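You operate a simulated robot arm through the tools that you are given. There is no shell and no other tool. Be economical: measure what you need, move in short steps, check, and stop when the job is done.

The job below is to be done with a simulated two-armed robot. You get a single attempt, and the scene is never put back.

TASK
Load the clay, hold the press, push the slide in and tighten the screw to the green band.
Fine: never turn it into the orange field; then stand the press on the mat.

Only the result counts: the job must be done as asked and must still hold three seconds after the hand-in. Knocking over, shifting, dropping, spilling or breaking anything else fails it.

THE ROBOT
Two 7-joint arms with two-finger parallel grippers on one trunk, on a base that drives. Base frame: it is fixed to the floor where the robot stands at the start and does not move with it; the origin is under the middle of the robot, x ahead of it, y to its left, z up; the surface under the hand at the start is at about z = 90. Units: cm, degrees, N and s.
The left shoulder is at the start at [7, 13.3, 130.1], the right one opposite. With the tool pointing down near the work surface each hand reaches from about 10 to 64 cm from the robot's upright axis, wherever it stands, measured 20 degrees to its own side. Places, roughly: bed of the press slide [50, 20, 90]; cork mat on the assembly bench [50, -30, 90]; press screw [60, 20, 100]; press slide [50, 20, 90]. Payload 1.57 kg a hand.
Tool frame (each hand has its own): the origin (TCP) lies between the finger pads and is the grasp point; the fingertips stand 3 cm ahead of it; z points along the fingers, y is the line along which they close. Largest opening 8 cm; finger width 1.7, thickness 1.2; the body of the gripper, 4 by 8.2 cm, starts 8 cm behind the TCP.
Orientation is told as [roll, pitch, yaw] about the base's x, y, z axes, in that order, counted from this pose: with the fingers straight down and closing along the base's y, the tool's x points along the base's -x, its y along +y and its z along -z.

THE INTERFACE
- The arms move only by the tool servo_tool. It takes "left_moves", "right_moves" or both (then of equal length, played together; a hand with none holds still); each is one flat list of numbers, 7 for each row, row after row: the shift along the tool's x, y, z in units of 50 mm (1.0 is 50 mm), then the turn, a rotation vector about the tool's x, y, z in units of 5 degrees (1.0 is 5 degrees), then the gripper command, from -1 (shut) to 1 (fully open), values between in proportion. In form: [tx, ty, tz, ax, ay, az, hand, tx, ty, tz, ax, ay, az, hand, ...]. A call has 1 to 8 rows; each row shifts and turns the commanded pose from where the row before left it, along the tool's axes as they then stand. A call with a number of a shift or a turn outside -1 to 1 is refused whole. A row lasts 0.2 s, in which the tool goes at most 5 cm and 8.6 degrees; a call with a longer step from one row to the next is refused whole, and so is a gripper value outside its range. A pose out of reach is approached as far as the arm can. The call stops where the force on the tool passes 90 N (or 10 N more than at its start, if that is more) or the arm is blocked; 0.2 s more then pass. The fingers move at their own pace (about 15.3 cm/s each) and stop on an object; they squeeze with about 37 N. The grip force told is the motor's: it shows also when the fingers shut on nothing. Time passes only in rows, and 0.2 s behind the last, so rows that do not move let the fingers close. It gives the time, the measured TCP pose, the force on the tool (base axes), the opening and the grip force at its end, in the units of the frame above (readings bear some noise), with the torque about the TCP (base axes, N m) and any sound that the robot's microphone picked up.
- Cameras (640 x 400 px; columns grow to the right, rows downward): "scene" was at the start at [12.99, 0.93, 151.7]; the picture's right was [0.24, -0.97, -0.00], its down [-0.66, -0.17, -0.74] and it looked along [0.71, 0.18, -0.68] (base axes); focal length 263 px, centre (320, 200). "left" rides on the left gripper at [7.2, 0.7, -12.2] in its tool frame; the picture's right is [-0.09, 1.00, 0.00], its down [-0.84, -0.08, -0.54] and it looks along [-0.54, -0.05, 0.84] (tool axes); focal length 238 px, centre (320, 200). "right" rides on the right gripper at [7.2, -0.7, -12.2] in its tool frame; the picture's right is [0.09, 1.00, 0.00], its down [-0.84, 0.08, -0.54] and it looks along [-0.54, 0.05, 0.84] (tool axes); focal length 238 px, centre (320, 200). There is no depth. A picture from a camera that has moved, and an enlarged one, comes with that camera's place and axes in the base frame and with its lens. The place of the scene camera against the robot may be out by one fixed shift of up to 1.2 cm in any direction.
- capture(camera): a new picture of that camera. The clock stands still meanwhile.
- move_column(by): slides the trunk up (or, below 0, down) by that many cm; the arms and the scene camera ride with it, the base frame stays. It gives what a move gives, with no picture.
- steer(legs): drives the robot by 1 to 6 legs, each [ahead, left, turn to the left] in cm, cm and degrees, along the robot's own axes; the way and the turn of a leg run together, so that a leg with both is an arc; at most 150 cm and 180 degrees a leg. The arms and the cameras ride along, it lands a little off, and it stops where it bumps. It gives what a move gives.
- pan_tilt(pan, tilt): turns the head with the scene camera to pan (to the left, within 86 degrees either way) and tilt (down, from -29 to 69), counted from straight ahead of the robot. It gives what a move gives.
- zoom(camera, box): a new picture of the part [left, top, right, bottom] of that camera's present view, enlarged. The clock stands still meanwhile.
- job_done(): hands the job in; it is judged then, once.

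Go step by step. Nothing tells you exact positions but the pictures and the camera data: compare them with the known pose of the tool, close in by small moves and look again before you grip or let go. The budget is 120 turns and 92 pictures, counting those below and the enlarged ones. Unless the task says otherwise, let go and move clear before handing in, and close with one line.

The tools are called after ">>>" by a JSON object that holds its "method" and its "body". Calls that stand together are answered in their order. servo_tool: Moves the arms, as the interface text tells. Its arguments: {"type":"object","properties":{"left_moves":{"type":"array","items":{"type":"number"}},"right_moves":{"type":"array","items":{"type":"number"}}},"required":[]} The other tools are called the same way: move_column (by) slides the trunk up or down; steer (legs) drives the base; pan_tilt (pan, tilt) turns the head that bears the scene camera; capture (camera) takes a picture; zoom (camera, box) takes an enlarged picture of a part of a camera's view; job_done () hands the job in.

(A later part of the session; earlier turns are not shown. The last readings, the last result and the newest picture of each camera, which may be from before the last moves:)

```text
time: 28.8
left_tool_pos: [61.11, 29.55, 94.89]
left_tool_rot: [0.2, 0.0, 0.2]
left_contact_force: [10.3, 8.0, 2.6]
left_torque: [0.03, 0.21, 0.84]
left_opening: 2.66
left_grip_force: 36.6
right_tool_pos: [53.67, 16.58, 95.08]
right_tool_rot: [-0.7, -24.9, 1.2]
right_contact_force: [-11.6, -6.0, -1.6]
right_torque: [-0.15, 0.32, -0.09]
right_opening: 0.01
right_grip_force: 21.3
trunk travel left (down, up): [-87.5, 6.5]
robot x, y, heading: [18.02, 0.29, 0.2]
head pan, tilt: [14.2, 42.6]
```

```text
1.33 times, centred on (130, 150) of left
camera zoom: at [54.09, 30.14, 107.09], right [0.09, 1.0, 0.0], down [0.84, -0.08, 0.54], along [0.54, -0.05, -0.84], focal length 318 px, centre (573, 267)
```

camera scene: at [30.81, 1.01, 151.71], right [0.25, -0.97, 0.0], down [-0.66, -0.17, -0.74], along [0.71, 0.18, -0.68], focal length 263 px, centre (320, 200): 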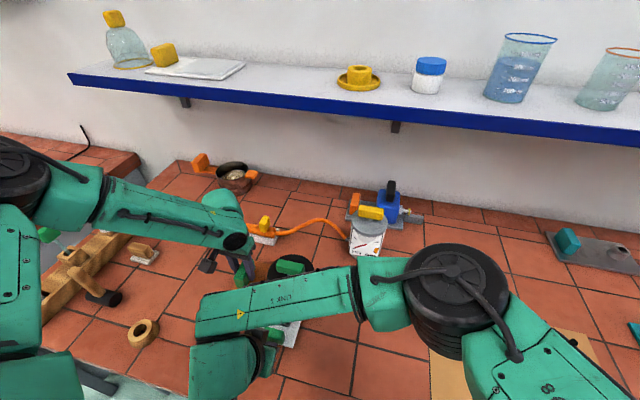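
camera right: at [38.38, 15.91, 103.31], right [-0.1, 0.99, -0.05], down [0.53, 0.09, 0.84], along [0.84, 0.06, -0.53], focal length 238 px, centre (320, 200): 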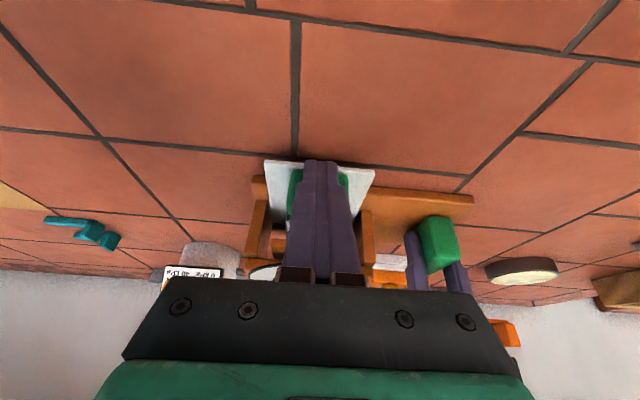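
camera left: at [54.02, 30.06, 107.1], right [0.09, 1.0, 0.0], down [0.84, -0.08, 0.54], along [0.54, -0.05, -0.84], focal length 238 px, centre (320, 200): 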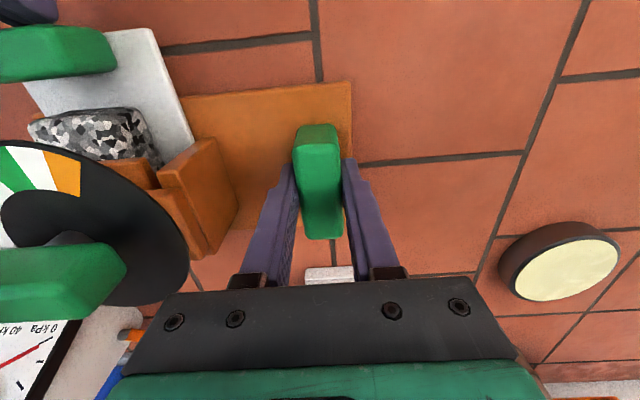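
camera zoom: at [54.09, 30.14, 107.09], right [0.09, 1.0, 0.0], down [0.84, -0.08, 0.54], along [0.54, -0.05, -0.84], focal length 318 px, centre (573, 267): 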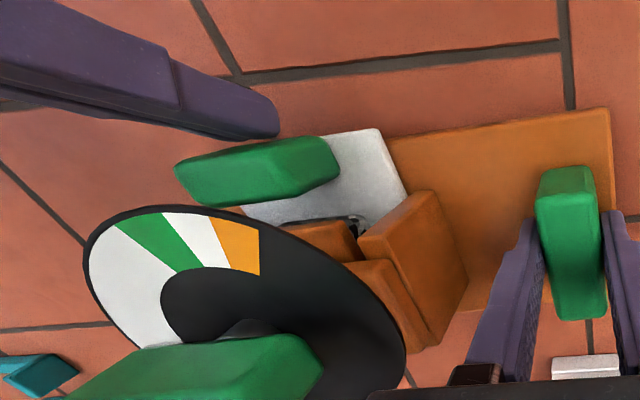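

The whole press now yaws slightly instead, so that's the stop. I'll back off and inspect.

>>> {"method": "servo_tool", "body": {"right_moves": [0.3, 0, -0.14, 0, 0, 0, -1, 0.7, 0, -0.326, 0, 0, 0, -1, 0.7, 0, -0.326, 0, 0, 0, -1, 0, 0, 0, 0, 0, 0, -1]}}

>>> {"method": "capture", "body": {"camera": "right"}}

>>> {"method": "capture", "body": {"camera": "left"}}

```text
time: 29.8
left_tool_pos: [61.13, 29.43, 94.9]
left_tool_rot: [0.0, 0.1, 0.3]
left_contact_force: [1.8, 0.3, 6.0]
left_torque: [-0.07, -0.31, 0.4]
left_opening: 2.6
left_grip_force: 36.7
right_tool_pos: [44.27, 16.24, 95.29]
right_tool_rot: [-0.5, -25.0, 1.1]
right_contact_force: [0.5, -0.5, -0.2]
right_torque: [-0.05, -0.01, 0.0]
right_opening: 0.0
right_grip_force: 21.5
trunk travel left (down, up): [-87.5, 6.5]
robot x, y, heading: [18.02, -0.04, 0.2]
head pan, tilt: [14.2, 42.6]
```

```text
57 pictures are left
camera right: at [32.64, 15.6, 103.26], right [-0.1, 0.99, -0.05], down [0.53, 0.09, 0.84], along [0.84, 0.06, -0.53], focal length 238 px, centre (320, 200)
```

right: 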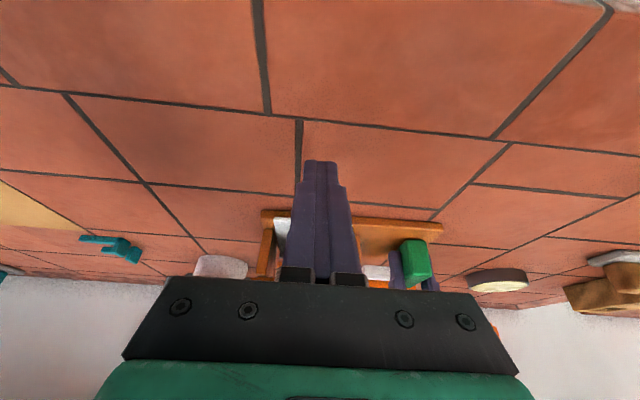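

```text
56 pictures are left
camera left: at [53.99, 30.0, 107.1], right [0.09, 1.0, 0.0], down [0.84, -0.07, 0.54], along [0.54, -0.05, -0.84], focal length 238 px, centre (320, 200)
```

left: 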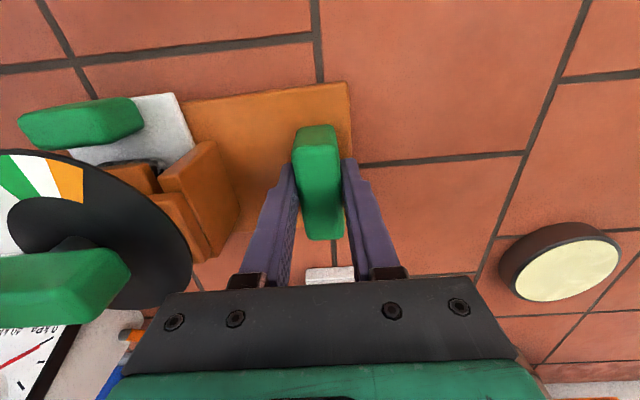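

The press sprang back. I'll raise the right hand, start levelling it, and look from above.

>>> {"method": "servo_tool", "body": {"right_moves": [-0.448, 0, -0.674, 0, 0, 0, -1, -0.448, 0, -0.674, 0, 0, 0, -1, -0.448, 0, -0.674, 0, 0, 0, -1, -0.448, 0, -0.674, 0, 0, 0, -1, 0, 0, 0, 0, 1, 0, -1, 0, 0, 0, 0, 1, 0, -1, 0, 0, 0, 0, 1, 0, -1, 0, 0, 0, 0, 1, 0, -1]}}

>>> {"method": "capture", "body": {"camera": "right"}}

```text
time: 31.6
left_tool_pos: [61.16, 29.41, 95.02]
left_tool_rot: [0.2, 0.1, 0.2]
left_contact_force: [-1.4, -1.5, 1.3]
left_torque: [0.05, 0.28, 0.28]
left_opening: 2.6
left_grip_force: 37.4
right_tool_pos: [46.95, 16.6, 111.29]
right_tool_rot: [-0.5, -4.8, 0.8]
right_contact_force: [-0.1, 0.2, -0.1]
right_torque: [-0.01, 0.02, 0.0]
right_opening: 0.02
right_grip_force: 21.1
trunk travel left (down, up): [-87.5, 6.5]
robot x, y, heading: [17.75, -0.16, 0.2]
head pan, tilt: [14.2, 42.6]
```

```text
55 pictures are left
camera right: at [38.64, 15.85, 122.87], right [-0.11, 0.99, -0.02], down [0.79, 0.09, 0.61], along [0.61, 0.05, -0.79], focal length 238 px, centre (320, 200)
```

right: 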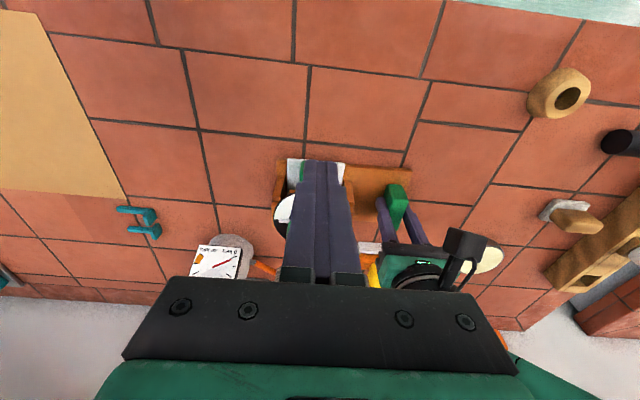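

The slide is flush with the base front. Next I'll level the right hand and yaw it +90° to fit across the screw bar.

>>> {"method": "servo_tool", "body": {"right_moves": [0, 0, 0, 0, 0.96, 0, 0.3, 0, 0, -0.1, 0, 0, -1, 0.3, 0, 0, -0.1, 0, 0, -1, 0.3, 0, 0, -0.1, 0, 0, -1, 0.3, 0, 0, -0.1, 0, 0, -1, 0.3, 0, 0, -0.1, 0, 0, -1, 0.3, 0, 0, 0, 0, 0, -1, 0.3, 0, 0, 0, 0, 0, -1, 0.3]}}

>>> {"method": "servo_tool", "body": {"right_moves": [0, 0, 0, 0, 0, -1, 0.3, 0, 0, 0, 0, 0, -1, 0.3, 0, 0, 0, 0, 0, -1, 0.3, 0, 0, 0, 0, 0, -1, 0.3, 0, 0, 0, 0, 0, -1, 0.3, 0, 0, 0, 0, 0, -1, 0.3, 0, 0, 0, 0, 0, -1, 0.3, 0, 0, 0, 0, 0, -1, 0.3]}}

```text
time: 33.4
left_tool_pos: [61.27, 29.46, 95.03]
left_tool_rot: [0.0, 0.0, 0.2]
left_contact_force: [1.1, -1.1, 2.1]
left_torque: [-0.08, 0.01, 0.44]
left_opening: 2.6
left_grip_force: 37.3
right_tool_pos: [46.84, 16.5, 113.81]
right_tool_rot: [-0.5, 0.2, 36.0]
right_contact_force: [0.6, 0.6, -0.7]
right_torque: [0.04, 0.03, 0.0]
right_opening: 5.18
right_grip_force: 0.1
trunk travel left (down, up): [-87.5, 6.5]
robot x, y, heading: [18.09, 0.08, -0.1]
head pan, tilt: [14.2, 42.6]
```

```text
time: 35.2
left_tool_pos: [61.19, 29.5, 95.0]
left_tool_rot: [-0.1, 0.0, 0.2]
left_contact_force: [1.4, 0.7, 3.1]
left_torque: [-0.07, -0.02, 0.47]
left_opening: 2.55
left_grip_force: 37.3
right_tool_pos: [46.82, 16.55, 113.74]
right_tool_rot: [-0.3, 0.4, 75.9]
right_contact_force: [-0.5, -0.4, 0.3]
right_torque: [0.0, 0.02, 0.05]
right_opening: 5.21
right_grip_force: 0.2
trunk travel left (down, up): [-87.5, 6.5]
robot x, y, heading: [17.59, 0.07, -0.1]
head pan, tilt: [14.2, 42.6]
```

>>> {"method": "servo_tool", "body": {"right_moves": [0, 0, 0, 0, 0, -1, 0.3, 0, 0, 0, 0, 0, -1, 0.3, 0, 0, 0, 0, 0, -0.82, 0.3, 0, -0.73, 0, 0, 0, 0, 0.3, 0, -0.73, 0, 0, 0, 0, 0.3, 0, -0.73, 0, 0, 0, 0, 0.3, 0, -0.71, 0, 0, 0, 0, 0.3, 0, 0, 0, 0, 0, 0, 0.3]}}

>>> {"method": "capture", "body": {"camera": "right"}}

>>> {"method": "capture", "body": {"camera": "left"}}

```text
time: 37.0
left_tool_pos: [61.04, 29.33, 95.03]
left_tool_rot: [0.0, 0.0, 0.2]
left_contact_force: [2.1, -0.8, 4.3]
left_torque: [-0.1, -0.02, 0.44]
left_opening: 2.57
left_grip_force: 37.0
right_tool_pos: [46.83, 16.59, 113.64]
right_tool_rot: [-0.2, 0.3, 80.3]
right_contact_force: [0.5, 1.0, 0.9]
right_torque: [0.01, -0.03, 0.01]
right_opening: 5.2
right_grip_force: 0.1
right hand out of reach, approached as far as the arm can: row 2, 4, 5, 6, 7
trunk travel left (down, up): [-87.5, 6.5]
robot x, y, heading: [18.02, -0.01, 0.0]
head pan, tilt: [14.2, 42.6]
```

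```text
54 pictures are left
camera right: at [46.2, 9.57, 126.03], right [-1.0, 0.08, 0.0], down [0.06, 0.84, 0.54], along [0.04, 0.53, -0.84], focal length 238 px, centre (320, 200)
```

right: 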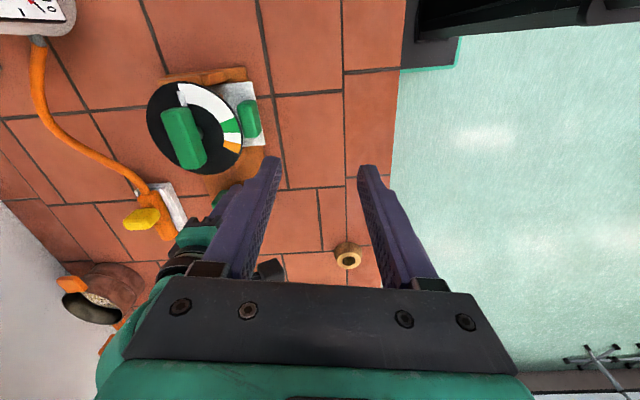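

```text
53 pictures are left
camera left: at [54.06, 30.04, 107.09], right [0.09, 1.0, 0.0], down [0.84, -0.08, 0.54], along [0.54, -0.05, -0.84], focal length 238 px, centre (320, 200)
```

left: 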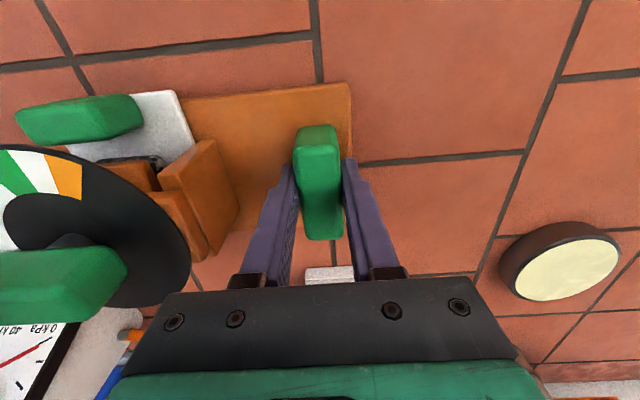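

The right wrist stops at about 80° yaw. I'll release the press, raise both hands and turn the base 30° left so the wrist has room.

>>> {"method": "servo_tool", "body": {"left_moves": [0, 0, 0, 0, 0, 0, 1, 0, 0, 0, 0, 0, 0, 1, 0, 0, 0, 0, 0, 0, 1, 0, 0, -0.9, 0, 0, 0, 1, 0, 0, -0.9, 0, 0, 0, 1, 0.4, 0, -0.9, 0, 0, 0, 1, 0.4, 0, -0.9, 0, 0, 0, 1, 0.4, 0, -0.9, 0, 0, 0, 1], "right_moves": [0, 0, 0, 0, 0, 1, 0.3, 0, 0, 0, 0, 0, 1, 0.3, 0, 0, 0, 0, 0, 1, 0.3, 0, 0, -0.2, 0, 0, 1, 0.3, 0, 0, -0.2, 0, 0, 0, 0.3, 0, 0, -0.2, 0, 0, 0, 0.3, 0, 0, -0.2, 0, 0, 0, 0.3, 0, 0, 0, 0, 0, 0, 0.3]}}

>>> {"method": "capture", "body": {"camera": "left"}}

```text
time: 38.8
left_tool_pos: [54.87, 29.31, 117.41]
left_tool_rot: [0.0, 0.0, 0.2]
left_contact_force: [-0.5, 0.5, -0.3]
left_torque: [0.01, -0.01, -0.02]
left_opening: 8.02
left_grip_force: 0.1
right_tool_pos: [46.6, 16.88, 117.78]
right_tool_rot: [-0.4, 0.3, 62.5]
right_contact_force: [-0.1, 0.1, 0.4]
right_torque: [0.0, 0.0, 0.03]
right_opening: 5.22
right_grip_force: 0.0
trunk travel left (down, up): [-87.5, 6.5]
robot x, y, heading: [17.65, 0.14, -0.0]
head pan, tilt: [14.2, 42.6]
```

```text
52 pictures are left
camera left: at [47.73, 29.82, 129.54], right [0.09, 1.0, 0.0], down [0.84, -0.08, 0.54], along [0.54, -0.05, -0.84], focal length 238 px, centre (320, 200)
```

left: 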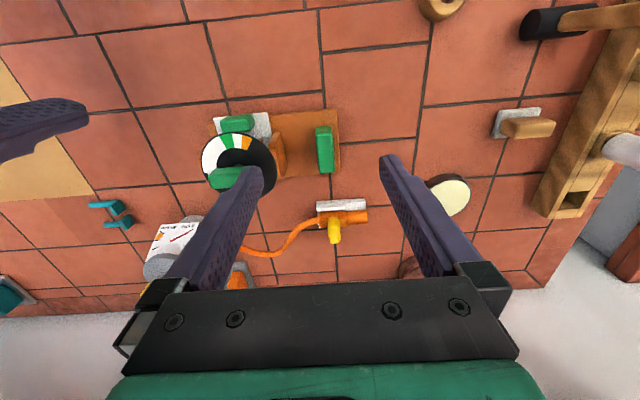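

The press is free-standing and intact. I'll turn 30° left.

>>> {"method": "steer", "body": {"legs": [[0, 0, 30]]}}

>>> {"method": "capture", "body": {"camera": "right"}}

>>> {"method": "capture", "body": {"camera": "scene"}}

```text
time: 40.7
left_tool_pos: [35.56, 43.9, 117.42]
left_tool_rot: [0.0, 0.1, 30.3]
left_contact_force: [0.3, -0.5, -0.3]
left_torque: [0.01, 0.02, 0.0]
left_opening: 7.99
left_grip_force: 0.0
right_tool_pos: [34.5, 29.15, 117.75]
right_tool_rot: [-0.4, 0.4, 92.6]
right_contact_force: [0.3, 0.9, -0.1]
right_torque: [-0.01, -0.04, 0.01]
right_opening: 5.19
right_grip_force: 0.1
trunk travel left (down, up): [-87.5, 6.5]
robot x, y, heading: [18.11, 0.14, 30.2]
head pan, tilt: [14.2, 42.6]
```

```text
51 pictures are left
camera right: at [35.44, 21.99, 130.06], right [-0.99, -0.14, 0.0], down [-0.12, 0.84, 0.54], along [-0.07, 0.53, -0.84], focal length 238 px, centre (320, 200)
```

right: 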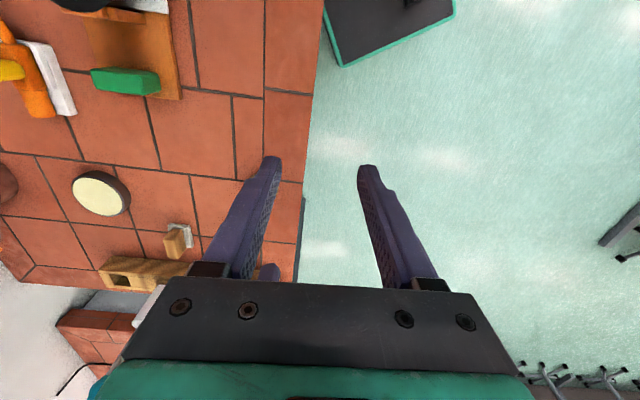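

```text
50 pictures are left
camera scene: at [28.12, 7.28, 151.7], right [0.7, -0.71, 0.0], down [-0.48, -0.47, -0.74], along [0.52, 0.52, -0.68], focal length 263 px, centre (320, 200)
```

scene: 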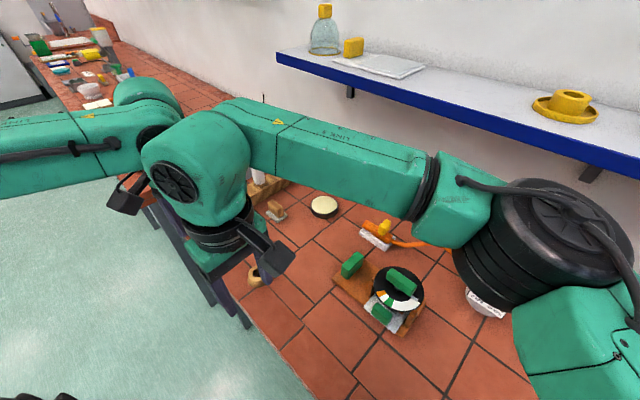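

The turn worked. The right hand now goes over the screw bar, out of the left hand's way.

>>> {"method": "servo_tool", "body": {"right_moves": [0.386, -0.746, 0.08, 0, 0, 0, 0.3, 0.386, -0.746, 0.08, 0, 0, 0, 0.3, 0.386, -0.746, 0.08, 0, 0, 0, 0.3, 0.386, -0.746, 0.08, 0, 0, 0, 0.3, 0.386, -0.746, 0.08, 0, 0, 0, 0.3, 0.386, -0.746, 0.08, 0, 0, 0, 0.3, 0.386, -0.746, 0.08, 0, 0, 0.5, 0.3, 0, 0, 0, 0, 0, 0, 0.3]}}

>>> {"method": "capture", "body": {"camera": "right"}}

```text
time: 42.5
left_tool_pos: [35.34, 43.99, 117.35]
left_tool_rot: [0.0, 0.1, 30.3]
left_contact_force: [-0.4, -0.3, -0.5]
left_torque: [-0.04, 0.01, 0.0]
left_opening: 8.0
left_grip_force: 0.1
right_tool_pos: [50.91, 20.26, 116.25]
right_tool_rot: [-0.4, 0.3, 91.3]
right_contact_force: [0.1, 0.8, -0.7]
right_torque: [0.03, -0.01, 0.02]
right_opening: 5.2
right_grip_force: 0.0
right hand out of reach, approached as far as the arm can: row 5, 6, 7
trunk travel left (down, up): [-87.5, 6.5]
robot x, y, heading: [18.18, -0.32, 30.1]
head pan, tilt: [14.2, 42.6]
```

```text
49 pictures are left
camera right: at [51.71, 13.21, 128.61], right [-0.99, -0.11, -0.01], down [-0.1, 0.84, 0.54], along [-0.06, 0.53, -0.84], focal length 238 px, centre (320, 200)
```

right: 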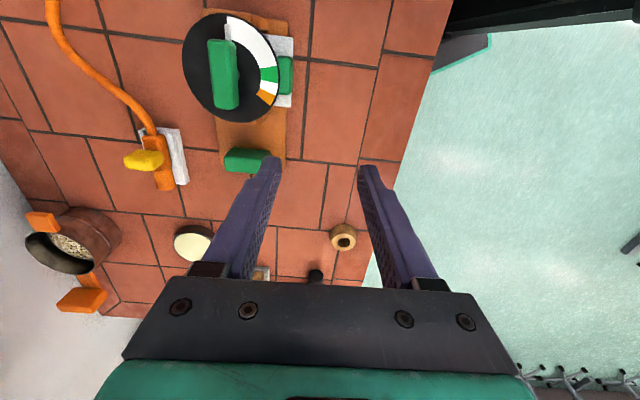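

The wrist limit follows the extension, so I'll grip the bar from the opposite wrist side (yaw -90). The left hand will lean toward -x to leave room for the right camera, so I'll rotate both hands now.

>>> {"method": "servo_tool", "body": {"right_moves": [0.4, 0, -0.1, 0, 0, 1, 0.3, 0.4, 0, -0.1, 0, 0, 1, 0.3, 0.4, 0, -0.1, 0, 0, 1, 0.3, 0.4, 0, -0.1, 0, 0, 1, 0.3, 0, 0, 0, 0, 0, 1, 0.3, 0, 0, 0, 0, 0, 1, 0.3, 0, 0, 0, 0, 0, 1, 0.3, 0, 0, 0, 0, 0, 1, 0.3], "left_moves": [0, 0, 0, 0, 0, 1, 1, 0, 0, 0, 0, 0, 1, 1, 0, 0, 0, 0, 0, 1, 1, 0, 0, 0, 0, 0, 1, 1, 0, 0, 0, 0, 0, 1, 1, 0, 0, 0, 0, 0, 1, 1, 0, 0, 0, 0, 0, 0, 1, 0, 0, 0, 0, 0, 0, 1]}}

>>> {"method": "servo_tool", "body": {"right_moves": [0, 0, 0, 0, 0, 1, 0.3, 0, 0, 0, 0, 0, 1, 0.3, 0, 0, 0, 0, 0, 1, 0.3, 0, 0, 0, 0, 0, 1, 0.3, 0, 0, 0, 0, 0, 1, 0.3, 0, 0, 0, 0, 0, 1, 0.3, 0, 0, 0, 0, 0, 1, 0.3, 0, 0, 0, 0, 0, 1, 0.3], "left_moves": [-0.4, 0, 0, 0, 0, 0, 1, -0.4, 0, 0, 0, 0, 0, 1, -0.4, 0, 0, 0, 0, 0, 1, -0.4, 0, 0, 0, 0, 0, 1, -0.4, 0, 0, 0, 0, 0, 1, 0, 0, 0, 0, 0, 0, 1, 0, 0, 0, 0, 0, 0, 1, 0, 0, 0, 0, 0, 0, 1]}}

```text
time: 44.3
left_tool_pos: [35.36, 43.87, 117.31]
left_tool_rot: [0.0, 0.2, 0.3]
left_contact_force: [-0.5, 0.7, 0.9]
left_torque: [0.0, 0.03, 0.02]
left_opening: 8.01
left_grip_force: 0.0
right_tool_pos: [49.94, 12.48, 118.48]
right_tool_rot: [-0.5, 0.0, 49.9]
right_contact_force: [-1.0, 0.3, 0.4]
right_torque: [0.02, 0.0, -0.02]
right_opening: 5.22
right_grip_force: 0.1
trunk travel left (down, up): [-87.5, 6.5]
robot x, y, heading: [17.99, 0.23, 30.5]
head pan, tilt: [14.2, 42.6]
```

```text
time: 46.1
left_tool_pos: [45.43, 44.08, 117.28]
left_tool_rot: [0.0, 0.1, 0.2]
left_contact_force: [0.4, 0.3, 0.2]
left_torque: [0.03, 0.0, 0.0]
left_opening: 8.03
left_grip_force: 0.0
right_tool_pos: [49.94, 12.46, 118.38]
right_tool_rot: [-0.4, -0.3, 10.0]
right_contact_force: [0.1, 0.1, 0.1]
right_torque: [-0.02, -0.01, -0.02]
right_opening: 5.2
right_grip_force: 0.0
trunk travel left (down, up): [-87.5, 6.5]
robot x, y, heading: [17.85, 0.29, 30.7]
head pan, tilt: [14.2, 42.6]
```

>>> {"method": "servo_tool", "body": {"right_moves": [0, 0, 0, 0, 0, 1, 0.3, 0, 0, 0, 0, 0, 1, 0.3, 0, 0, 0, 0, 0, 1, 0.3, 0, 0, 0, 0, 0, 1, 0.3, 0, 0, 0, 0, 0, 1, 0.3, 0, 0, 0, 0, 0, 1, 0.3, 0, 0, 0, 0, 0, 1, 0.3, 0, 0, 0, 0, 0, 1, 0.3], "left_moves": [0, 0, 0, 0, -1, 0, 1, 0, 0, 0, 0, -1, 0, 1, 0, 0, 0, 0, -1, 0, 1, 0, 0, 0, 0, -1, 0, 1, 0, 0, 0, 0, -1, 0, 1, 0, 0, 0, 0, -1, 0, 1, 0, 0, 0, 0, -1, 0, 1, 0, 0, 0, 0, -1, 0, 1]}}

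>>> {"method": "servo_tool", "body": {"right_moves": [0, 0, 0, 0, 0, 1, 0.3, 0, 0, 0, 0, 0, 1, 0.3, 0, 0, 0, 0, 0, 1, 0.3, 0, 0, 0, 0, 0, 1, 0.3, 0, 0, 0, 0, 0, 1, 0.3, 0, 0, 0, 0, 0, 1, 0.3, 0, 0, 0, 0, 0, 1, 0.3, 0, 0, 0, 0, 0, 1, 0.3]}}

```text
time: 47.9
left_tool_pos: [45.3, 44.0, 117.37]
left_tool_rot: [-0.1, -40.1, 0.4]
left_contact_force: [-0.9, -0.5, 0.0]
left_torque: [-0.02, -0.02, -0.01]
left_opening: 8.0
left_grip_force: 0.0
right_tool_pos: [49.81, 12.72, 118.53]
right_tool_rot: [-0.2, -0.5, -30.0]
right_contact_force: [-0.3, -0.8, 0.8]
right_torque: [0.0, -0.01, 0.03]
right_opening: 5.22
right_grip_force: 0.1
trunk travel left (down, up): [-87.5, 6.5]
robot x, y, heading: [17.75, 0.01, 30.2]
head pan, tilt: [14.2, 42.6]
```

```text
time: 49.7
left_tool_pos: [45.32, 43.95, 117.35]
left_tool_rot: [0.1, -39.8, 0.3]
left_contact_force: [0.6, 0.1, 0.3]
left_torque: [-0.04, 0.0, -0.01]
left_opening: 7.99
left_grip_force: 0.0
right_tool_pos: [49.99, 12.5, 118.42]
right_tool_rot: [0.1, -0.5, -70.0]
right_contact_force: [0.2, 0.1, 0.4]
right_torque: [-0.01, -0.01, 0.03]
right_opening: 5.2
right_grip_force: 0.0
trunk travel left (down, up): [-87.5, 6.5]
robot x, y, heading: [17.91, -0.14, 30.3]
head pan, tilt: [14.2, 42.6]
```

Both wrist orientations are reachable. The right hand finishes its yaw and moves over the press's x position.

>>> {"method": "servo_tool", "body": {"right_moves": [0, 0, 0, 0, 0, 1, 0.3, 0, 0, 0, 0, 0, 1, 0.3, 0, 0, 0, 0, 0, 1, 0.3, 0, 0, 0, 0, 0, 1, 0.3, 0, 0.56, 0, 0, 0, 0, 0.3, 0, 0.56, 0, 0, 0, 0, 0.3, 0, 0.56, 0, 0, 0, 0, 0.3, 0, 0.56, 0, 0, 0, 0, 0.3]}}

>>> {"method": "servo_tool", "body": {"left_moves": [-0.122, -0.487, 0.678, 0, 0, 0, 1, -0.122, -0.487, 0.678, 0, 0, 0, 1, -0.122, -0.487, 0.678, 0, 0, 0, 1, -0.122, -0.487, 0.678, 0, 0, 0, 1, -0.122, -0.487, 0.678, 0, 0, 0, 1, -0.122, -0.487, 0.678, 0, 0, 0, 1, 0, 0, 0, 0, 0, 0, 1]}}

>>> {"method": "capture", "body": {"camera": "left"}}

>>> {"method": "capture", "body": {"camera": "right"}}

```text
time: 51.5
left_tool_pos: [45.54, 43.9, 117.27]
left_tool_rot: [0.0, -39.8, 0.3]
left_contact_force: [-0.4, -0.9, 0.1]
left_torque: [-0.01, 0.03, 0.01]
left_opening: 8.02
left_grip_force: 0.0
right_tool_pos: [61.19, 12.47, 118.48]
right_tool_rot: [0.4, -0.5, -89.9]
right_contact_force: [0.5, 0.6, -0.5]
right_torque: [0.0, -0.02, 0.01]
right_opening: 5.2
right_grip_force: 0.1
trunk travel left (down, up): [-87.5, 6.5]
robot x, y, heading: [18.02, 0.11, 30.2]
head pan, tilt: [14.2, 42.6]
```

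```text
time: 53.1
left_tool_pos: [61.55, 29.6, 104.31]
left_tool_rot: [0.0, -40.0, 0.3]
left_contact_force: [-0.1, 0.1, -0.6]
left_torque: [0.01, 0.03, -0.03]
left_opening: 8.01
left_grip_force: 0.0
right_tool_pos: [61.07, 12.49, 118.54]
right_tool_rot: [0.3, -0.4, -89.9]
right_contact_force: [-0.2, -0.2, -0.1]
right_torque: [0.03, 0.0, -0.01]
right_opening: 5.22
right_grip_force: 0.0
trunk travel left (down, up): [-87.5, 6.5]
robot x, y, heading: [17.77, 0.16, 30.5]
head pan, tilt: [14.2, 42.6]
```

```text
48 pictures are left
camera left: at [48.21, 30.15, 108.89], right [0.07, 1.0, 0.06], down [0.29, -0.08, 0.95], along [0.95, -0.04, -0.3], focal length 238 px, centre (320, 200)
```

left: 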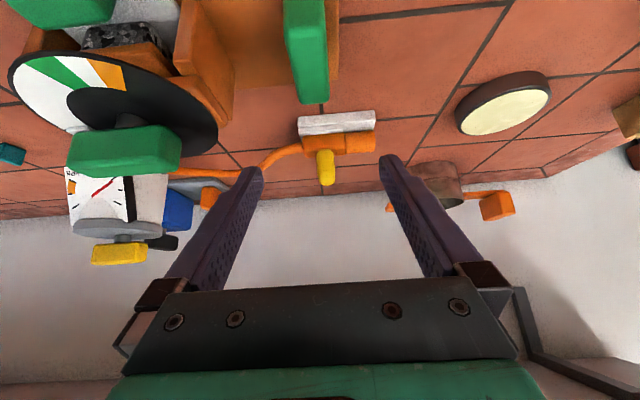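

```text
47 pictures are left
camera right: at [60.24, 19.85, 130.73], right [1.0, 0.09, 0.01], down [0.08, -0.83, 0.55], along [0.06, -0.55, -0.84], focal length 238 px, centre (320, 200)
```

right: 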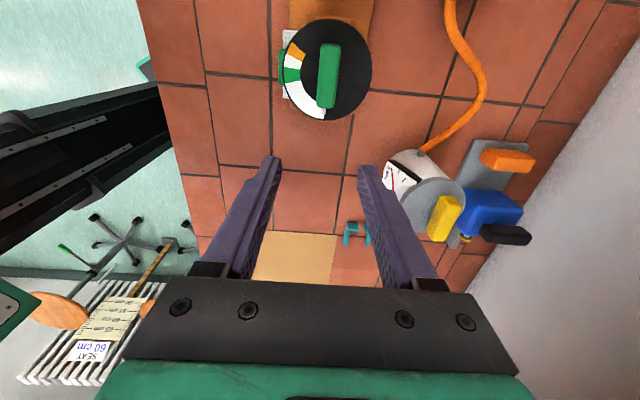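

The left hand is positioned over the handle. I'll descend and grip.

>>> {"method": "servo_tool", "body": {"left_moves": [0.42, -0.01, 0.458, 0, 0, 0, 1, 0.42, -0.01, 0.458, 0, 0, 0, 1, 0.42, -0.01, 0.458, 0, 0, 0, 1, 0, 0, 0, 0, 0, 0, 1]}}

>>> {"method": "capture", "body": {"camera": "left"}}

>>> {"method": "zoom", "body": {"camera": "right", "box": [240, 0, 400, 140]}}

```text
time: 54.1
left_tool_pos: [60.98, 29.33, 94.68]
left_tool_rot: [0.0, -39.9, 0.4]
left_contact_force: [0.4, 0.0, -0.4]
left_torque: [0.01, -0.01, 0.01]
left_opening: 7.99
left_grip_force: 0.0
right_tool_pos: [61.28, 12.54, 118.59]
right_tool_rot: [0.3, -0.4, -89.9]
right_contact_force: [0.7, -0.7, -0.1]
right_torque: [-0.03, 0.0, 0.03]
right_opening: 5.21
right_grip_force: 0.0
trunk travel left (down, up): [-87.5, 6.5]
robot x, y, heading: [17.9, 0.2, 30.1]
head pan, tilt: [14.2, 42.6]
```

```text
46 pictures are left
camera left: at [47.64, 29.91, 99.33], right [0.07, 1.0, 0.06], down [0.29, -0.08, 0.95], along [0.95, -0.05, -0.3], focal length 238 px, centre (320, 200)
```

left: 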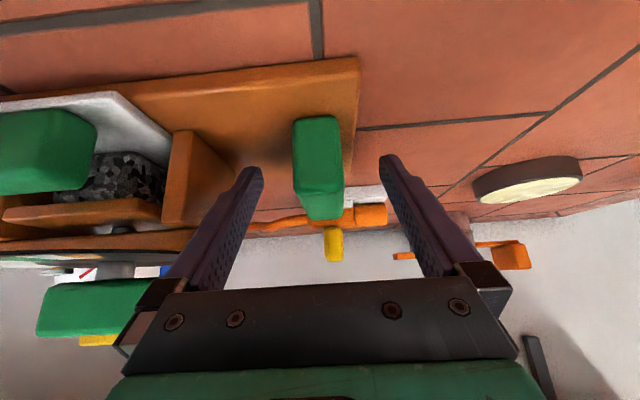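

```text
2.86 times, centred on (320, 70) of right
camera zoom: at [60.33, 19.81, 130.7], right [1.0, 0.09, 0.01], down [0.08, -0.83, 0.55], along [0.06, -0.54, -0.84], focal length 681 px, centre (320, 571)
```

zoom: 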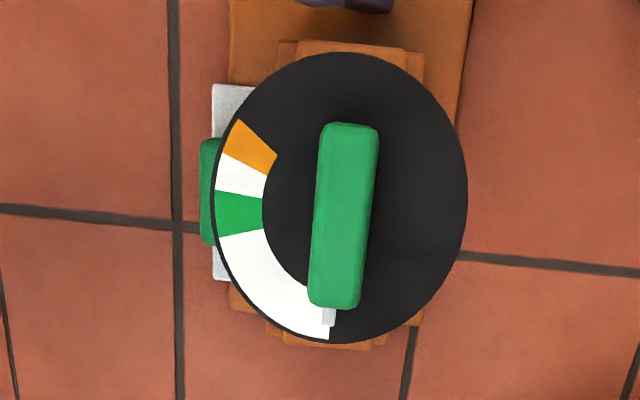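

The right-camera view is excellent: pointer at -y, green band at 75–95° clockwise (centre about 85°), orange from about 109°. I'll grip the handle with the left and bring the right above the bar.

>>> {"method": "servo_tool", "body": {"left_moves": [0, 0.015, 0, 0, 0, 0, -1, 0, 0, 0, 0, 0, 0, -1, 0, 0, 0, 0, 0, 0, -1, 0, 0, 0, 0, 0, 0, -1, 0, 0, 0, 0, 0, 0, -1], "right_moves": [-0.3, 0.01, 0, 0, 0, 0, 0.3, -0.3, 0.01, 0, 0, 0, 0, 0.3, -0.29, 0.01, 0.6, 0, 0, 0, 0.3, 0, 0.01, 0.8, 0, 0, 0, 0.3, 0, 0, 0.6, 0, 0, 0, 0.3]}}

>>> {"method": "capture", "body": {"camera": "right"}}

>>> {"method": "capture", "body": {"camera": "left"}}

```text
time: 55.3
left_tool_pos: [60.89, 29.48, 94.75]
left_tool_rot: [0.0, -40.0, 0.3]
left_contact_force: [-0.3, 0.7, 0.1]
left_torque: [0.4, -0.2, 0.07]
left_opening: 2.59
left_grip_force: 36.8
right_tool_pos: [61.59, 8.17, 108.45]
right_tool_rot: [0.3, -0.4, -90.0]
right_contact_force: [0.0, 0.0, -1.3]
right_torque: [0.06, -0.01, 0.0]
right_opening: 5.19
right_grip_force: 0.1
trunk travel left (down, up): [-87.5, 6.5]
robot x, y, heading: [17.74, 0.0, 30.3]
head pan, tilt: [14.2, 42.6]
```

```text
44 pictures are left
camera right: at [60.73, 15.44, 120.65], right [1.0, 0.09, 0.01], down [0.08, -0.83, 0.55], along [0.06, -0.54, -0.84], focal length 238 px, centre (320, 200)
```

right: 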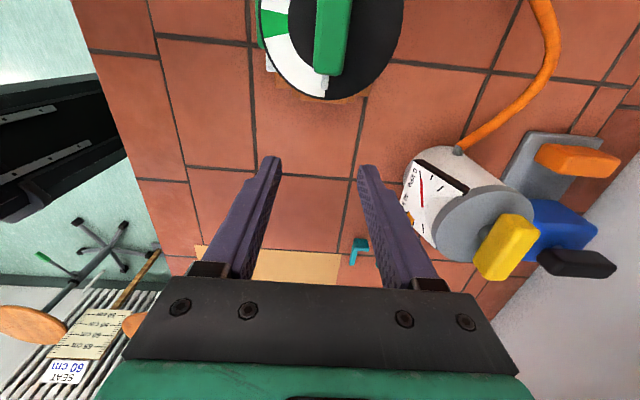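

```text
43 pictures are left
camera left: at [47.66, 30.01, 99.39], right [0.07, 1.0, 0.06], down [0.29, -0.08, 0.95], along [0.95, -0.04, -0.3], focal length 238 px, centre (320, 200)
```

left: 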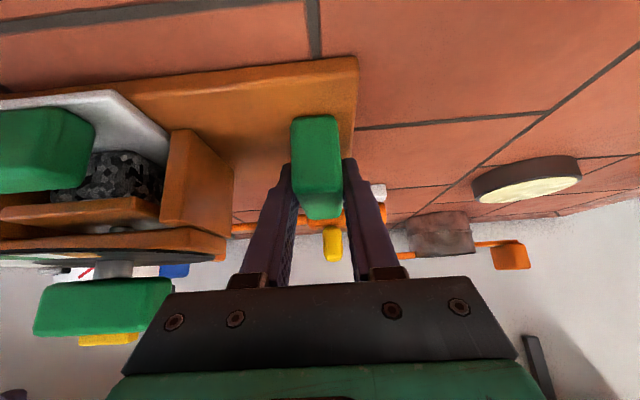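

I went the wrong way in y, but nothing was touched. I'll correct to sit above the bar.

>>> {"method": "servo_tool", "body": {"right_moves": [0.585, 0, 0, 0, 0, 0, 0.3, 0.585, 0, 0, 0, 0, 0, 0.3, 0.585, 0, 0, 0, 0, 0, 0.3, 0, 0, 0, 0, 0, 0, 0.3]}}

>>> {"method": "capture", "body": {"camera": "right"}}

>>> {"method": "zoom", "body": {"camera": "left", "box": [0, 60, 260, 320]}}

```text
time: 56.3
left_tool_pos: [61.0, 29.41, 94.73]
left_tool_rot: [-0.1, -39.8, 0.4]
left_contact_force: [0.1, 1.4, -0.3]
left_torque: [0.02, -0.17, -0.03]
left_opening: 2.58
left_grip_force: 37.0
right_tool_pos: [61.45, 16.58, 108.45]
right_tool_rot: [0.3, -0.4, -89.9]
right_contact_force: [0.0, 0.5, -0.2]
right_torque: [0.0, 0.0, -0.04]
right_opening: 5.21
right_grip_force: 0.1
trunk travel left (down, up): [-87.5, 6.5]
robot x, y, heading: [18.29, 0.23, 30.2]
head pan, tilt: [14.2, 42.6]
```

```text
42 pictures are left
camera right: at [60.67, 23.98, 120.7], right [1.0, 0.09, 0.01], down [0.08, -0.83, 0.55], along [0.06, -0.55, -0.84], focal length 238 px, centre (320, 200)
```

right: 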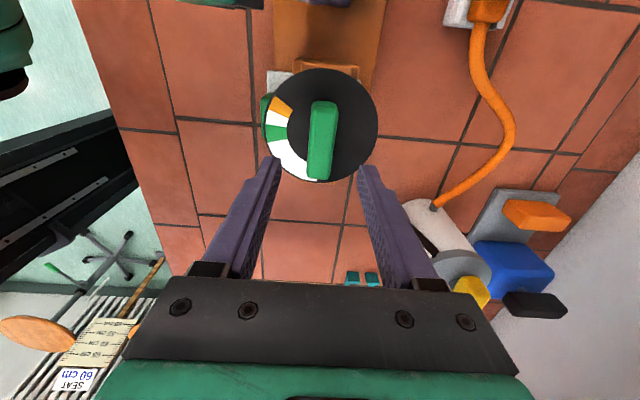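

```text
1.54 times, centred on (130, 190) of left
camera zoom: at [47.66, 30.03, 99.39], right [0.06, 1.0, 0.06], down [0.29, -0.08, 0.95], along [0.95, -0.04, -0.3], focal length 367 px, centre (612, 215)
```

zoom: 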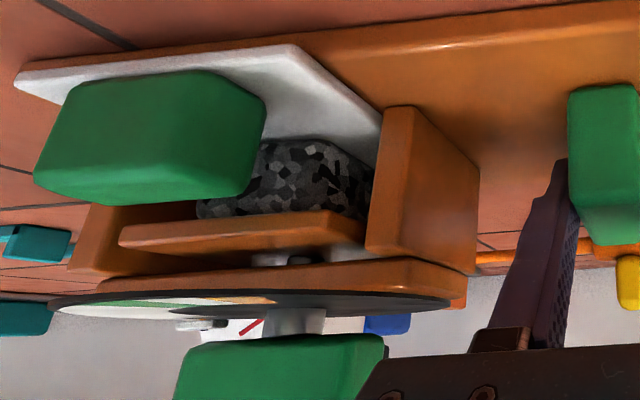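

The platen is right above the clay and the bar is centred under the right hand. I'll descend onto the bar.

>>> {"method": "servo_tool", "body": {"right_moves": [0.04, 0.01, 0.5, 0, 0, 0, 0.3, 0.04, 0.01, 0.5, 0, 0, 0, 0.3, 0, 0, 0.3, 0, 0, 0, 0.3, 0, 0, 0, 0, 0, 0, 0.3]}}

>>> {"method": "capture", "body": {"camera": "right"}}

>>> {"method": "capture", "body": {"camera": "left"}}

```text
time: 57.3
left_tool_pos: [60.99, 29.45, 94.72]
left_tool_rot: [-0.1, -39.9, 0.3]
left_contact_force: [0.6, 0.2, 0.9]
left_torque: [0.07, -0.16, 0.1]
left_opening: 2.54
left_grip_force: 37.3
right_tool_pos: [61.41, 17.28, 101.93]
right_tool_rot: [0.2, -0.4, -89.9]
right_contact_force: [0.2, -0.6, 0.8]
right_torque: [-0.01, -0.03, 0.01]
right_opening: 5.19
right_grip_force: 0.1
trunk travel left (down, up): [-87.5, 6.5]
robot x, y, heading: [17.56, -0.13, 30.2]
head pan, tilt: [14.2, 42.6]
```

```text
40 pictures are left
camera right: at [60.73, 24.45, 114.1], right [1.0, 0.09, 0.01], down [0.08, -0.83, 0.55], along [0.06, -0.55, -0.84], focal length 238 px, centre (320, 200)
```

right: 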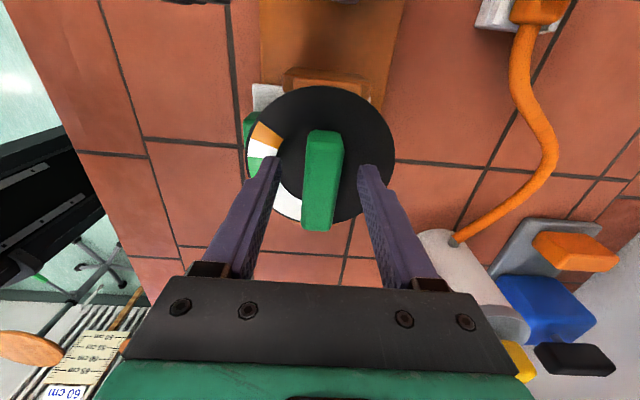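

```text
39 pictures are left
camera left: at [47.68, 30.05, 99.39], right [0.07, 1.0, 0.06], down [0.29, -0.08, 0.95], along [0.95, -0.04, -0.3], focal length 238 px, centre (320, 200)
```

left: 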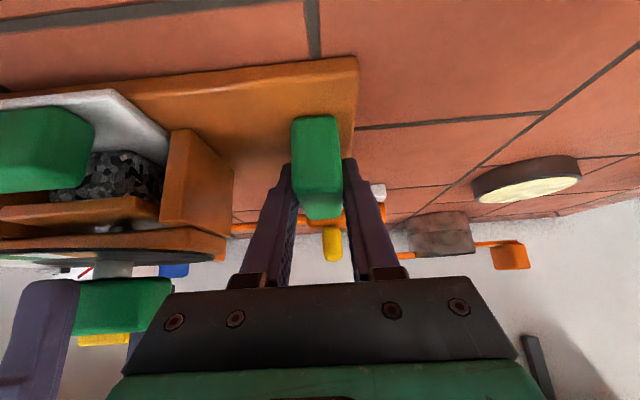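

The fingers straddle the bar. I'll centre slightly and close.

>>> {"method": "servo_tool", "body": {"right_moves": [-0.05, 0.015, 0, 0, 0, 0, 0.3, 0, 0, 0, 0, 0, 0, -1, 0, 0, 0, 0, 0, 0, -1, 0, 0, 0, 0, 0, 0, -1]}}

```text
time: 58.3
left_tool_pos: [60.82, 29.48, 94.75]
left_tool_rot: [0.0, -40.0, 0.4]
left_contact_force: [2.1, 1.3, -1.0]
left_torque: [0.1, -0.12, 0.19]
left_opening: 2.56
left_grip_force: 37.2
right_tool_pos: [61.57, 16.88, 101.91]
right_tool_rot: [0.3, -0.4, -89.9]
right_contact_force: [-3.2, -0.2, -0.4]
right_torque: [-0.01, 0.43, 0.0]
right_opening: 2.13
right_grip_force: 34.7
trunk travel left (down, up): [-87.5, 6.5]
robot x, y, heading: [18.07, 0.1, 30.3]
head pan, tilt: [14.2, 42.6]
```

Gripped, with a small load. I'll turn 30° clockwise and check.

>>> {"method": "servo_tool", "body": {"right_moves": [0, -0.01, 0, 0, 0, 1, -1, 0, 0, 0, 0, 0, 1, -1, 0, 0, 0, 0, 0, 1, -1, 0, 0, 0, 0, 0, 1, -1, 0, 0, 0, 0, 0, 1, -1, 0, 0, 0, 0, 0, 1, -1, 0, 0, 0, 0, 0, 0, -1]}}

>>> {"method": "capture", "body": {"camera": "right"}}

>>> {"method": "capture", "body": {"camera": "left"}}

```text
time: 59.9
left_tool_pos: [60.96, 29.42, 94.64]
left_tool_rot: [-0.1, -40.0, 0.3]
left_contact_force: [-3.4, 2.7, 0.8]
left_torque: [-0.36, -0.81, -0.25]
left_opening: 2.57
left_grip_force: 36.1
right_tool_pos: [61.65, 17.06, 101.88]
right_tool_rot: [0.6, -0.1, -120.0]
right_contact_force: [8.4, -0.5, 6.6]
right_torque: [-0.38, 0.62, 0.03]
right_opening: 2.15
right_grip_force: 34.9
trunk travel left (down, up): [-87.5, 6.5]
robot x, y, heading: [17.91, 0.11, 30.4]
head pan, tilt: [14.2, 42.6]
```

```text
38 pictures are left
camera right: at [64.51, 23.53, 114.11], right [0.91, -0.42, 0.01], down [-0.35, -0.76, 0.54], along [-0.22, -0.5, -0.84], focal length 238 px, centre (320, 200)
```

right: 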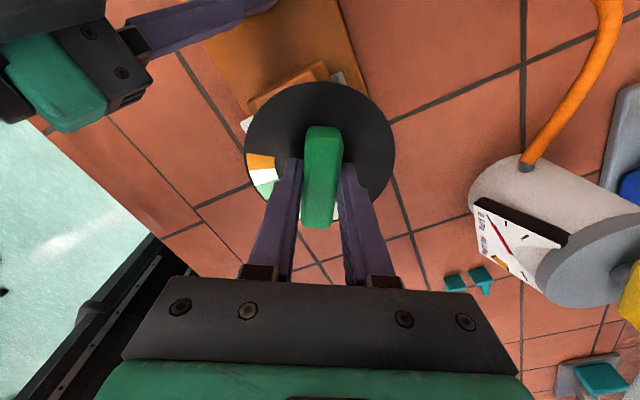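

```text
37 pictures are left
camera left: at [47.7, 30.02, 99.39], right [0.06, 1.0, 0.06], down [0.29, -0.07, 0.95], along [0.95, -0.04, -0.3], focal length 238 px, centre (320, 200)
```

left: 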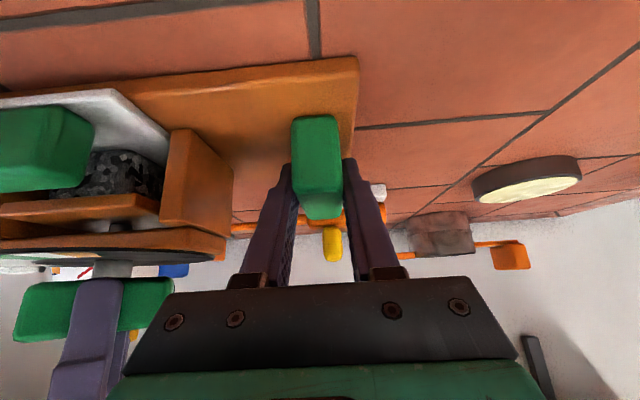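

The screw turns and the platen is lowering. I'll do another 30°.

>>> {"method": "servo_tool", "body": {"right_moves": [0, 0, 0, 0, 0, 1, -1, 0, 0, 0, 0, 0, 1, -1, 0, 0, 0, 0, 0, 1, -1, 0, 0, 0, 0, 0, 1, -1, 0, 0, 0, 0, 0, 1, -1, 0, 0, 0, 0, 0, 1, -1, 0, 0, 0, 0, 0, 0, -1]}}

>>> {"method": "capture", "body": {"camera": "right"}}

```text
time: 61.5
left_tool_pos: [60.98, 29.44, 94.75]
left_tool_rot: [-0.1, -39.9, 0.3]
left_contact_force: [-5.8, 4.5, 3.2]
left_torque: [-0.58, -0.39, -0.67]
left_opening: 2.59
left_grip_force: 37.3
right_tool_pos: [61.59, 16.89, 101.97]
right_tool_rot: [0.6, 0.1, -150.0]
right_contact_force: [6.4, -4.3, -0.2]
right_torque: [0.26, 0.1, -0.01]
right_opening: 2.15
right_grip_force: 34.4
trunk travel left (down, up): [-87.5, 6.5]
robot x, y, heading: [18.26, -0.14, 30.3]
head pan, tilt: [14.2, 42.6]
```

```text
36 pictures are left
camera right: at [67.35, 21.13, 114.15], right [0.58, -0.82, 0.01], down [-0.69, -0.48, 0.54], along [-0.44, -0.32, -0.84], focal length 238 px, centre (320, 200)
```

right: 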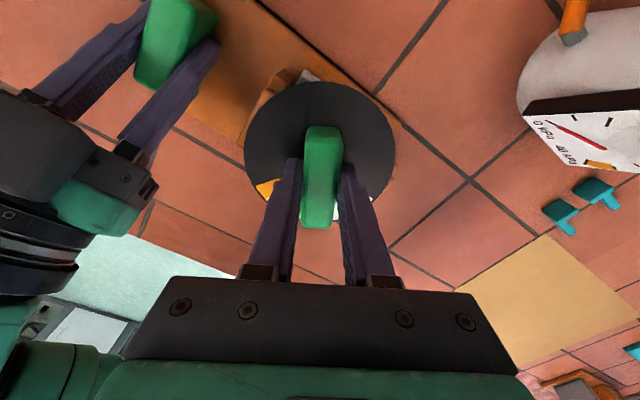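

Total 60°. I'll turn 20° more, then measure.

>>> {"method": "servo_tool", "body": {"right_moves": [0, 0, 0, 0, 0, 1, -1, 0, 0, 0, 0, 0, 1, -1, 0, 0, 0, 0, 0, 1, -1, 0, 0, 0, 0, 0, 1, -1, 0, 0, 0, 0, 0, 0, -1]}}

>>> {"method": "capture", "body": {"camera": "right"}}

>>> {"method": "zoom", "body": {"camera": "left", "box": [0, 60, 260, 320]}}

```text
time: 62.7
left_tool_pos: [60.88, 29.44, 94.84]
left_tool_rot: [0.0, -39.9, 0.4]
left_contact_force: [-5.7, 4.8, 4.2]
left_torque: [-0.8, -0.58, -0.53]
left_opening: 2.56
left_grip_force: 37.6
right_tool_pos: [61.59, 16.83, 101.98]
right_tool_rot: [0.5, 0.2, -170.0]
right_contact_force: [3.7, -5.5, -2.2]
right_torque: [0.09, 0.36, -0.01]
right_opening: 2.17
right_grip_force: 34.8
trunk travel left (down, up): [-87.5, 6.5]
robot x, y, heading: [17.85, -0.3, 30.2]
head pan, tilt: [14.2, 42.6]
```

```text
35 pictures are left
camera right: at [68.4, 18.86, 114.21], right [0.26, -0.96, 0.01], down [-0.81, -0.22, 0.54], along [-0.52, -0.15, -0.84], focal length 238 px, centre (320, 200)
```

right: 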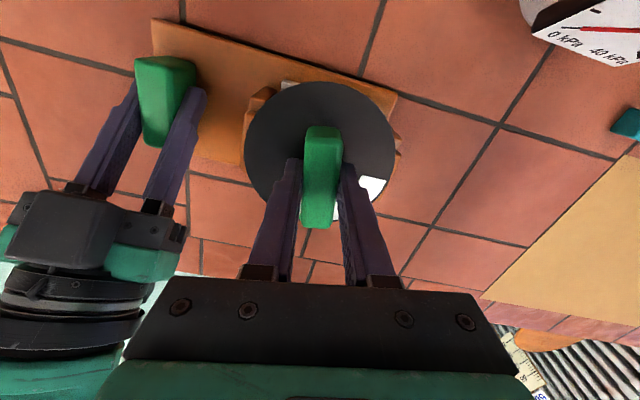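

```text
1.54 times, centred on (130, 190) of left
camera zoom: at [47.68, 30.02, 99.41], right [0.06, 1.0, 0.06], down [0.29, -0.08, 0.95], along [0.95, -0.04, -0.3], focal length 367 px, centre (612, 215)
```

zoom: 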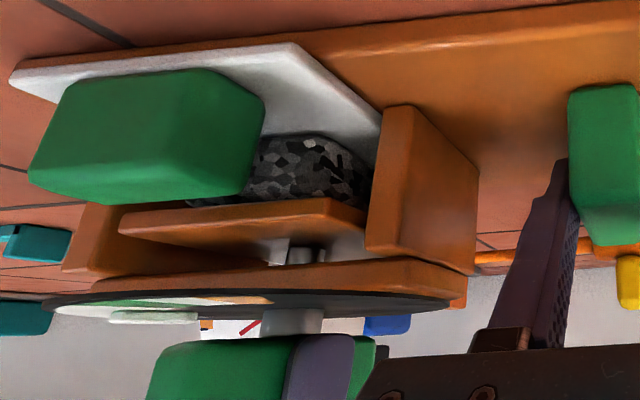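

Total 80°. I'll turn 4° more, release the bar, and rise to read the pointer.

>>> {"method": "servo_tool", "body": {"right_moves": [0, 0, 0, 0, 0, 0.8, -1, 0, 0, 0, 0, 0, 0, -1, 0, 0, 0, 0, 0, 0, 0.3, 0, 0, 0, 0, 0, 0, 0.3, 0, 0, -0.5, 0, 0, 0, 0.3, 0, 0, -0.9, 0, 0, 0, 0.3, 0, 0, -0.9, 0, 0, 0, 0.3]}}

>>> {"method": "capture", "body": {"camera": "right"}}

```text
time: 64.3
left_tool_pos: [60.97, 29.44, 94.88]
left_tool_rot: [0.0, -39.9, 0.6]
left_contact_force: [0.2, -0.1, 2.5]
left_torque: [-0.22, 0.39, -0.05]
left_opening: 2.58
left_grip_force: 37.4
right_tool_pos: [61.23, 16.93, 113.62]
right_tool_rot: [0.5, 0.4, -173.9]
right_contact_force: [0.5, 0.3, -0.1]
right_torque: [-0.02, 0.02, -0.03]
right_opening: 5.19
right_grip_force: 0.0
trunk travel left (down, up): [-87.5, 6.5]
robot x, y, heading: [18.21, -0.12, 30.4]
head pan, tilt: [14.2, 42.6]
```

```text
33 pictures are left
camera right: at [68.18, 18.49, 125.91], right [0.2, -0.98, 0.01], down [-0.83, -0.16, 0.54], along [-0.53, -0.11, -0.84], focal length 238 px, centre (320, 200)
```

right: 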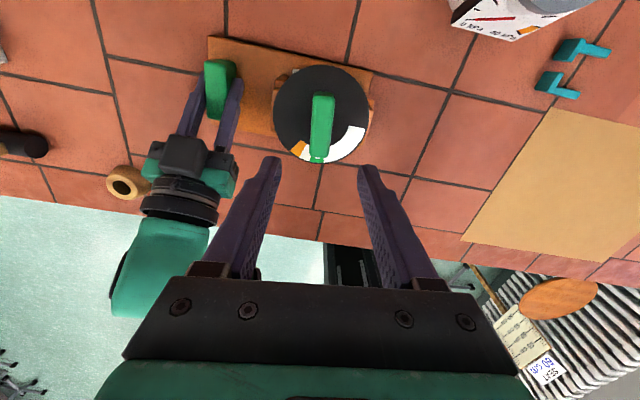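

>>> {"method": "zoom", "body": {"camera": "right", "box": [260, 55, 390, 175]}}

```text
3.33 times, centred on (325, 115) of right
camera zoom: at [68.18, 18.49, 125.91], right [0.2, -0.98, 0.01], down [-0.83, -0.16, 0.54], along [-0.53, -0.11, -0.84], focal length 794 px, centre (303, 483)
```

zoom: 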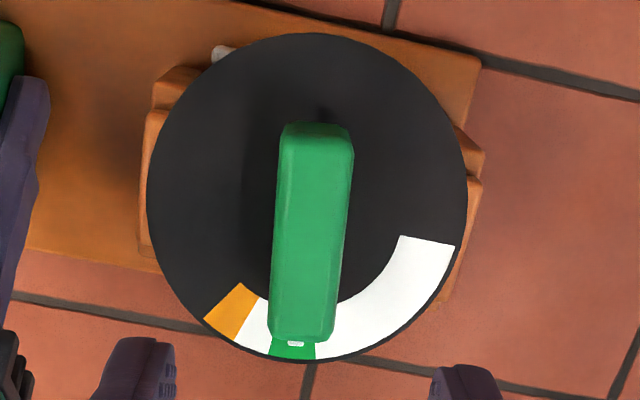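

The pointer is in the middle of the green band and it holds. Next I'll re-grip the bar, so both hands can lift the press.

>>> {"method": "servo_tool", "body": {"right_moves": [0, 0, 0.8, 0, 0, 0, 0.3, 0, 0, 0.8, 0, 0, 0, 0.3, 0, 0, 0.72, 0, 0, 0, 0.3, 0, 0, 0, 0, 0, 0, 0.3, 0, 0, 0, 0, 0, 0, -1, 0, 0, 0, 0, 0, 0, -1, 0, 0, 0, 0, 0, 0, -1]}}

>>> {"method": "capture", "body": {"camera": "right"}}

```text
time: 65.9
left_tool_pos: [60.94, 29.46, 94.79]
left_tool_rot: [0.1, -39.8, 0.2]
left_contact_force: [-6.4, 8.7, 1.3]
left_torque: [-0.71, 0.02, -0.39]
left_opening: 2.58
left_grip_force: 36.8
right_tool_pos: [61.4, 16.91, 101.94]
right_tool_rot: [0.5, 0.3, -173.8]
right_contact_force: [4.4, -10.4, 0.0]
right_torque: [0.33, -0.06, 0.0]
right_opening: 2.14
right_grip_force: 34.6
trunk travel left (down, up): [-87.5, 6.5]
robot x, y, heading: [17.57, -0.14, 30.0]
head pan, tilt: [14.2, 42.6]
```

```text
31 pictures are left
camera right: at [68.43, 18.42, 114.12], right [0.2, -0.98, 0.01], down [-0.83, -0.16, 0.54], along [-0.53, -0.11, -0.84], focal length 238 px, centre (320, 200)
```

right: 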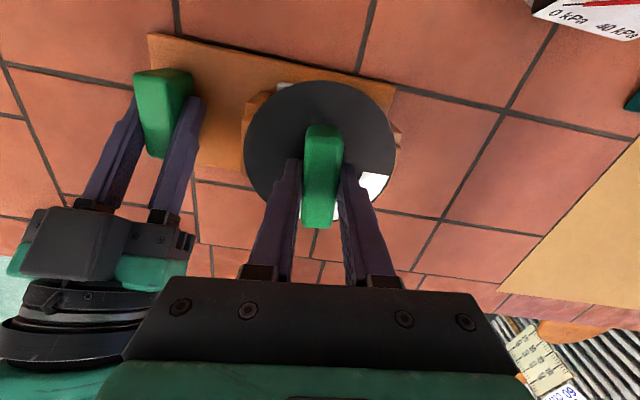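

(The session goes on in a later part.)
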